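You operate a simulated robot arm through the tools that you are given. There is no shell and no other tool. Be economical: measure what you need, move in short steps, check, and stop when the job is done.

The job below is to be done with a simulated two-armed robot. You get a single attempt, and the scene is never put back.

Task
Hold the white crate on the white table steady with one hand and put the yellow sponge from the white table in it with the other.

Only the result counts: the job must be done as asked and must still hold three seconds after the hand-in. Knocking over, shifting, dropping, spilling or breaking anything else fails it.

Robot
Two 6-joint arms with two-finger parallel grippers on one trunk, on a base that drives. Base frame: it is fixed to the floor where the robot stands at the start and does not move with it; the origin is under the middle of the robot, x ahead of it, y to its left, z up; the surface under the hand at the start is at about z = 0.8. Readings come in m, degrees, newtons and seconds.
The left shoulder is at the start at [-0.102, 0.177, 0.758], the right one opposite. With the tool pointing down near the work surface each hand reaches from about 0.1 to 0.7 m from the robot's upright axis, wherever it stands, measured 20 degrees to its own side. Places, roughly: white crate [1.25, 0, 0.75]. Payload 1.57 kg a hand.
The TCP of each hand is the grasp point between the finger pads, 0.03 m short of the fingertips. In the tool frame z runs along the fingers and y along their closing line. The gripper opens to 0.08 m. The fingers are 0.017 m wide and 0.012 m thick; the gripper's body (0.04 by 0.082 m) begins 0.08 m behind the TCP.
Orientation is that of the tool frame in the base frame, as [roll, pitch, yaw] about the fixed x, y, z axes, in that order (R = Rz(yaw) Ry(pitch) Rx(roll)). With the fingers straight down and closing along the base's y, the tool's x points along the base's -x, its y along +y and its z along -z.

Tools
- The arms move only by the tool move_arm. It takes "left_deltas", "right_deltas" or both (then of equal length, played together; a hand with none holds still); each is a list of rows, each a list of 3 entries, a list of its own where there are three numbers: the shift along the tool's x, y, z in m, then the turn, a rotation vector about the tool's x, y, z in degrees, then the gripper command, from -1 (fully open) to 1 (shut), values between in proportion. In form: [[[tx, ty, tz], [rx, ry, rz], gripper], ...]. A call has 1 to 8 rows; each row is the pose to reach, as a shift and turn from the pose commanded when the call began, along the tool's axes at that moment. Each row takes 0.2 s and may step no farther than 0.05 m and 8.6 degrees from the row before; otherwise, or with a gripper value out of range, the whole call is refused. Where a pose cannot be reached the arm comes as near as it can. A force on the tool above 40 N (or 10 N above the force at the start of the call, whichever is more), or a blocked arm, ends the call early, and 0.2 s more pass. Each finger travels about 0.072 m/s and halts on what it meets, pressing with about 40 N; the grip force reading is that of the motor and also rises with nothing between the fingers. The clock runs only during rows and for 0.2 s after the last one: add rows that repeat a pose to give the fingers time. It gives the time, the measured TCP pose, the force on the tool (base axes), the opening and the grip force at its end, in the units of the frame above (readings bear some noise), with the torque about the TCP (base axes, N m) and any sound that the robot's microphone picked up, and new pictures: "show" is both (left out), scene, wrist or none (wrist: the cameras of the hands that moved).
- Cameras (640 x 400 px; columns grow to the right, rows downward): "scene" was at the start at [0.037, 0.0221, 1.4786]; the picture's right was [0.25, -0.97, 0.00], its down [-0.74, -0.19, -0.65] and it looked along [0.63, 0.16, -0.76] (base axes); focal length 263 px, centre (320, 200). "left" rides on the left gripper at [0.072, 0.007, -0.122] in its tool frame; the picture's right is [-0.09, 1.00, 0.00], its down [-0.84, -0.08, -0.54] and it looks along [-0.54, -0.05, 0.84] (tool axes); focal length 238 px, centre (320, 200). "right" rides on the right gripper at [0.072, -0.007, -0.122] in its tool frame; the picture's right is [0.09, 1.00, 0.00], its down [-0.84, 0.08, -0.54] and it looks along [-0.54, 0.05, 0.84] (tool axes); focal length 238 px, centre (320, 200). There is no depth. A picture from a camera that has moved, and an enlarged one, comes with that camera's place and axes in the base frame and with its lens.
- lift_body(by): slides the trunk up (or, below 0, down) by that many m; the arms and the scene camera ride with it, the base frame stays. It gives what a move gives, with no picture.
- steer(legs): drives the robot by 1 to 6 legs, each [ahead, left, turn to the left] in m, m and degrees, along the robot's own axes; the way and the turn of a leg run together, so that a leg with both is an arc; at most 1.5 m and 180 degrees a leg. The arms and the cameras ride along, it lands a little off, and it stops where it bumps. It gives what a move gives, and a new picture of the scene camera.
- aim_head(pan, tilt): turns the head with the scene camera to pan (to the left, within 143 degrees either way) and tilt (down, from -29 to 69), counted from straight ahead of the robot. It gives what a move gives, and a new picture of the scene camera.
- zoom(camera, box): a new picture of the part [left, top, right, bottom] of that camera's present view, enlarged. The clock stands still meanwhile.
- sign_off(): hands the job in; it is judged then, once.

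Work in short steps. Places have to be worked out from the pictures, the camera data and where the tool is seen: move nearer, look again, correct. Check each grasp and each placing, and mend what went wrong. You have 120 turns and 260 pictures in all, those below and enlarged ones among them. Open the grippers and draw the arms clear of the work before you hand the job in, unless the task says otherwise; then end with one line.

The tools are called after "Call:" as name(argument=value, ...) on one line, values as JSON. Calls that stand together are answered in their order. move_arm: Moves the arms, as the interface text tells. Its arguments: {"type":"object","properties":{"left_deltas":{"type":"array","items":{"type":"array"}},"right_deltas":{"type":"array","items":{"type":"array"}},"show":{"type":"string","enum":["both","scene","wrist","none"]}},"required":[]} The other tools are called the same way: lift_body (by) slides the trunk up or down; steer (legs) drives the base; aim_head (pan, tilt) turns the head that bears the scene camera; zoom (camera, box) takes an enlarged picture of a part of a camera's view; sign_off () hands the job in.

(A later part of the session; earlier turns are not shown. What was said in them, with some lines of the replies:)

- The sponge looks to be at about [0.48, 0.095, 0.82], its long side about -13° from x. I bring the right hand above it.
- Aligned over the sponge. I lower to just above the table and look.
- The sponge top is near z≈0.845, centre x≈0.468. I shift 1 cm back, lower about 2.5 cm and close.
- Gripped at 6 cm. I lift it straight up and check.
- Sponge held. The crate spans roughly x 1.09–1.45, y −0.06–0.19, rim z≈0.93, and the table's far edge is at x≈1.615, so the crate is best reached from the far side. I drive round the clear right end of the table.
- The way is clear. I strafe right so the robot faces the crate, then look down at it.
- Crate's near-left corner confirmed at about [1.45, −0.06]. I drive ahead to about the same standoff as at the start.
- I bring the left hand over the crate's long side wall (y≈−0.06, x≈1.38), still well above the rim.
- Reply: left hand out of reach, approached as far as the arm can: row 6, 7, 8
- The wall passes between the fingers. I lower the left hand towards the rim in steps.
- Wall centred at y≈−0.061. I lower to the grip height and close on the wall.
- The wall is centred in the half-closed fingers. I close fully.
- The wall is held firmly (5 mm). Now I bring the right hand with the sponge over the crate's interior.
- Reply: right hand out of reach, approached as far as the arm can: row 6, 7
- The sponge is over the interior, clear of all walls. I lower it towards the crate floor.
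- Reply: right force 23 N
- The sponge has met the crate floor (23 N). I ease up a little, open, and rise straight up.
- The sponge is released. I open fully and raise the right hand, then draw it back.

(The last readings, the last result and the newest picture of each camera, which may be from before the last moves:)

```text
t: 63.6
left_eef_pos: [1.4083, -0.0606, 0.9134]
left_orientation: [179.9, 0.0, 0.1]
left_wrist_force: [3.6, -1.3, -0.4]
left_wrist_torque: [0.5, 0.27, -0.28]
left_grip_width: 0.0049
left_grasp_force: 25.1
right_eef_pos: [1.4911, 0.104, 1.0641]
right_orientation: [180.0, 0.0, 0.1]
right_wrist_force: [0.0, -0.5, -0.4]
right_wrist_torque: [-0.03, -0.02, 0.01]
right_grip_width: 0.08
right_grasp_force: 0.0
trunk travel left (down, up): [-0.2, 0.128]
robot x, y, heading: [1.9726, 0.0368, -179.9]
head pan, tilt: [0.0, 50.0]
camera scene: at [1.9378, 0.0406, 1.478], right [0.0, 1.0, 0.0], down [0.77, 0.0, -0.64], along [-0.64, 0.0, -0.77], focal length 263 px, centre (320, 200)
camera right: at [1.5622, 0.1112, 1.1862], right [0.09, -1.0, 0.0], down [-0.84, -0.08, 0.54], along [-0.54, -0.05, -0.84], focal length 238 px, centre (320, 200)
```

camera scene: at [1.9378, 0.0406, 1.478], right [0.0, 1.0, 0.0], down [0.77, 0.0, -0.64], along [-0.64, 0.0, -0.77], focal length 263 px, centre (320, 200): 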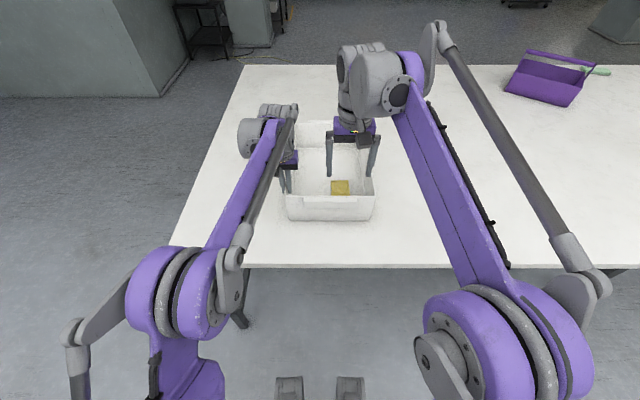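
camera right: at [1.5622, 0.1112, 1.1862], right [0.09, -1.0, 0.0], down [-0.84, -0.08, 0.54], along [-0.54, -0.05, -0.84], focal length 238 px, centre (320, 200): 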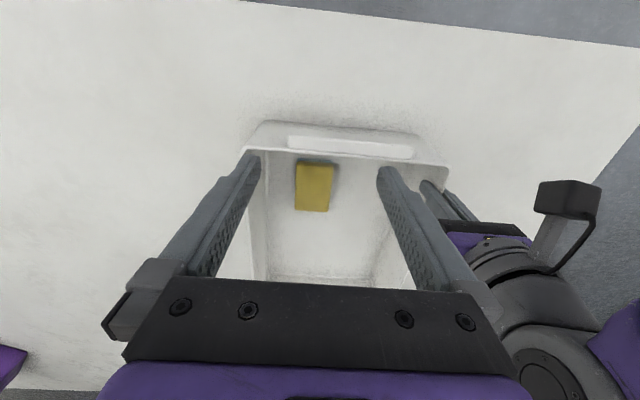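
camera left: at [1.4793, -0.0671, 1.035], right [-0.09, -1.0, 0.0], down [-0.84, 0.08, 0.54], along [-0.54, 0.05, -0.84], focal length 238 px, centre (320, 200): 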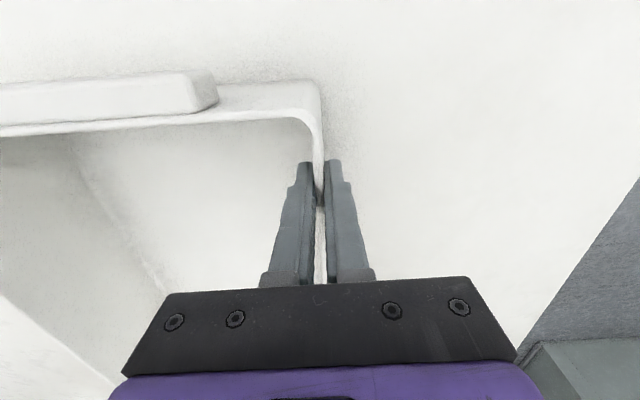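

The sponge lies flat in the crate. Right hand draws back further while the left opens evenly, then rises.

Call:
move_arm(right_deltas=[[[0.03, 0, 0], [0, 0, 0], -1], [[0.06, 0, 0], [0, 0, 0], -1], [[0.06, 0, 0], [0, 0, 0], -1], [[0.06, 0, 0], [0, 0, 0], -1], [[0.06, 0, 0], [0, 0, 0], -1], [[0.06, 0, 0], [0, 0, 0], -1]], left_deltas=[[[0, 0, 0], [0, 0, 0], 1], [[0, 0, 0], [0, 0, 0], 1], [[0, 0, 0], [0, 0, 0], 0.5], [[0, 0, 0], [0, 0, 0], 0], [[0, 0, 0], [0, 0, 0], -0.5], [[0, 0, 0], [0, 0, 0], -0.5]])

Call:
move_arm(left_deltas=[[[0, 0, -0.03], [0, 0, 0], -0.5], [[0, 0, -0.07], [0, 0, 0], -0.5], [[0.01, 0, -0.11], [0, 0, 0], -0.5], [[0.04, 0.01, -0.14], [0, 0, 0], -1], [[0.08, 0.03, -0.15], [0, 0, 0], -1], [[0.12, 0.05, -0.16], [0, 0, 0], -1], [[0.16, 0.07, -0.17], [0, 0, 0], -1], [[0.16, 0.07, -0.17], [0, 0, 0], -1]])

```text
t: 65.0
left_eef_pos: [1.4078, -0.0609, 0.9141]
left_orientation: [180.0, 0.0, 0.1]
left_wrist_force: [-0.6, -0.5, -0.8]
left_wrist_torque: [0.02, -0.01, 0.0]
left_grip_width: 0.06
left_grasp_force: 0.0
right_eef_pos: [1.5499, 0.1043, 1.0645]
right_orientation: [180.0, 0.0, 0.1]
right_wrist_force: [0.2, -0.2, 0.1]
right_wrist_torque: [-0.02, 0.02, 0.02]
right_grip_width: 0.0799
right_grasp_force: 0.0
trunk travel left (down, up): [-0.2, 0.128]
robot x, y, heading: [1.9746, 0.0394, -179.9]
head pan, tilt: [0.0, 50.0]
camera scene: at [1.937, 0.0406, 1.4781], right [0.0, 1.0, 0.0], down [0.77, 0.0, -0.64], along [-0.64, 0.0, -0.77], focal length 263 px, centre (320, 200)
camera right: at [1.6221, 0.1115, 1.1867], right [0.09, -1.0, 0.0], down [-0.84, -0.08, 0.54], along [-0.54, -0.05, -0.84], focal length 238 px, centre (320, 200)
camera left: at [1.4794, -0.0676, 1.035], right [-0.09, -1.0, 0.0], down [-0.84, 0.08, 0.54], along [-0.54, 0.05, -0.84], focal length 238 px, centre (320, 200)
```

scene: 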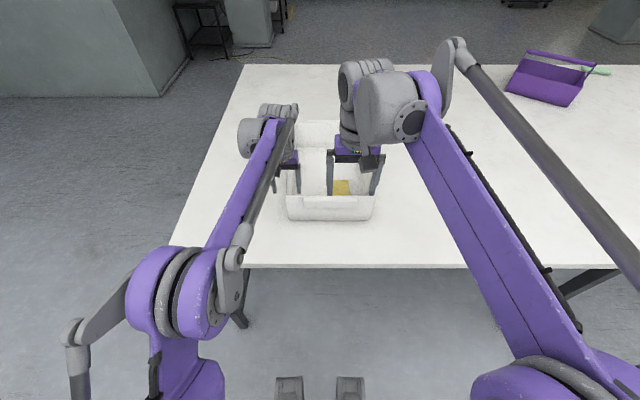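
right: 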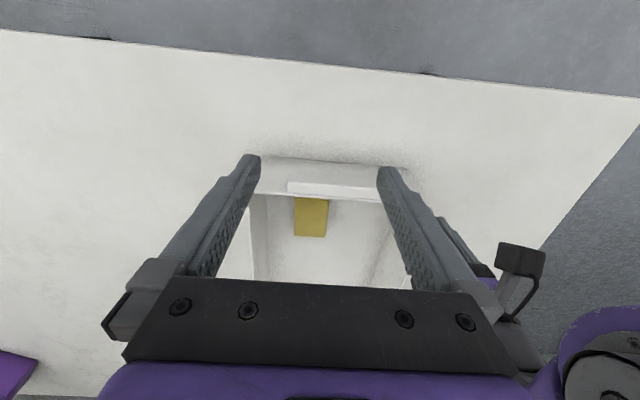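
left: 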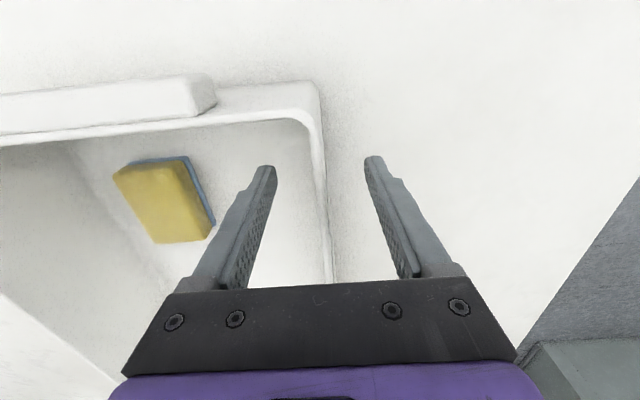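

```text
t: 66.8
left_eef_pos: [1.566, -0.1315, 1.0833]
left_orientation: [179.9, -0.1, 0.1]
left_wrist_force: [-0.5, 0.2, 0.0]
left_wrist_torque: [0.04, -0.03, 0.03]
left_grip_width: 0.0801
left_grasp_force: 0.2
right_eef_pos: [1.549, 0.1052, 1.0653]
right_orientation: [-180.0, -0.1, 0.1]
right_wrist_force: [-0.3, -0.1, 0.1]
right_wrist_torque: [0.01, -0.02, -0.04]
right_grip_width: 0.0799
right_grasp_force: 0.1
trunk travel left (down, up): [-0.2, 0.128]
robot x, y, heading: [1.9757, 0.0356, -179.7]
head pan, tilt: [0.0, 50.0]
camera scene: at [1.9359, 0.0408, 1.478], right [0.0, 1.0, 0.0], down [0.77, 0.0, -0.64], along [-0.64, 0.0, -0.77], focal length 263 px, centre (320, 200)
camera left: at [1.638, -0.1368, 1.2051], right [-0.09, -1.0, 0.0], down [-0.84, 0.08, 0.54], along [-0.54, 0.05, -0.84], focal length 238 px, centre (320, 200)
```

scene: 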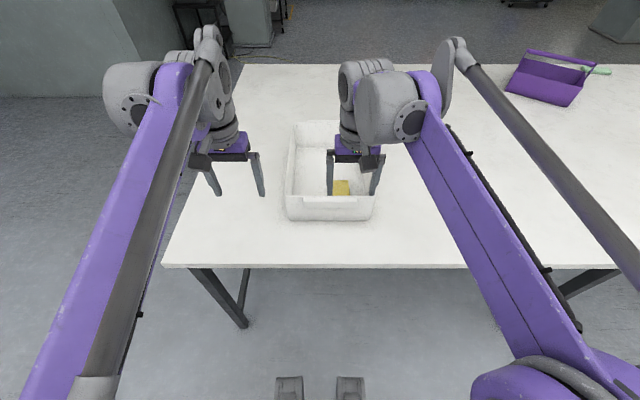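
left: 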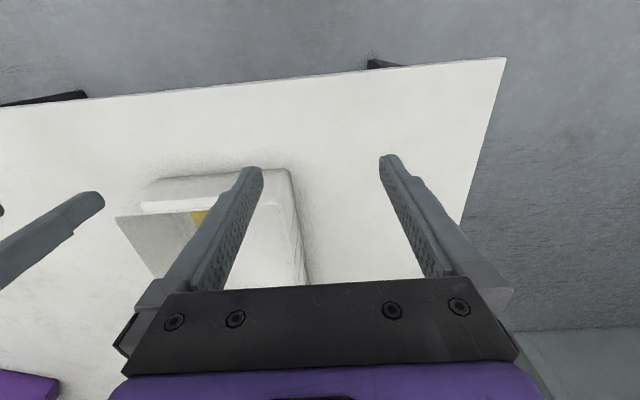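

The crate hasn't moved, the sponge lies in it, and both hands are open. I back the robot off a little so everything is clear.

Call:
steer(legs=[[-0.2, 0, 0]])

```text
t: 68.4
left_eef_pos: [1.7661, -0.1298, 1.0832]
left_orientation: [180.0, 0.1, 0.1]
left_wrist_force: [0.3, 0.6, 0.5]
left_wrist_torque: [0.04, 0.02, 0.02]
left_grip_width: 0.0801
left_grasp_force: 0.0
right_eef_pos: [1.7482, 0.1052, 1.0646]
right_orientation: [-180.0, 0.0, 0.0]
right_wrist_force: [0.0, -0.4, 0.6]
right_wrist_torque: [0.01, -0.01, 0.02]
right_grip_width: 0.0798
right_grasp_force: 0.0
trunk travel left (down, up): [-0.2, 0.128]
robot x, y, heading: [2.1711, 0.0367, -180.0]
head pan, tilt: [0.0, 50.0]
camera scene: at [2.136, 0.0409, 1.4781], right [0.0, 1.0, 0.0], down [0.77, 0.0, -0.64], along [-0.64, 0.0, -0.77], focal length 263 px, centre (320, 200)
```

scene: 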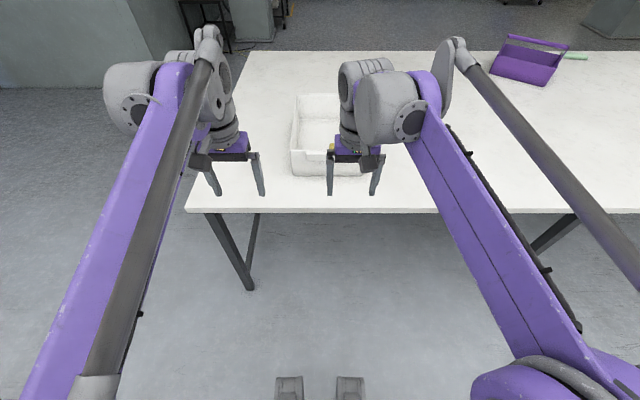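

All clear; I hand the job in.

Call:
sign_off()

```text
The job is handed in.
```

The yellow sponge is lying in the white crate. The left hand held the crate steady while the right hand put the sponge in, and both hands are now open and clear.
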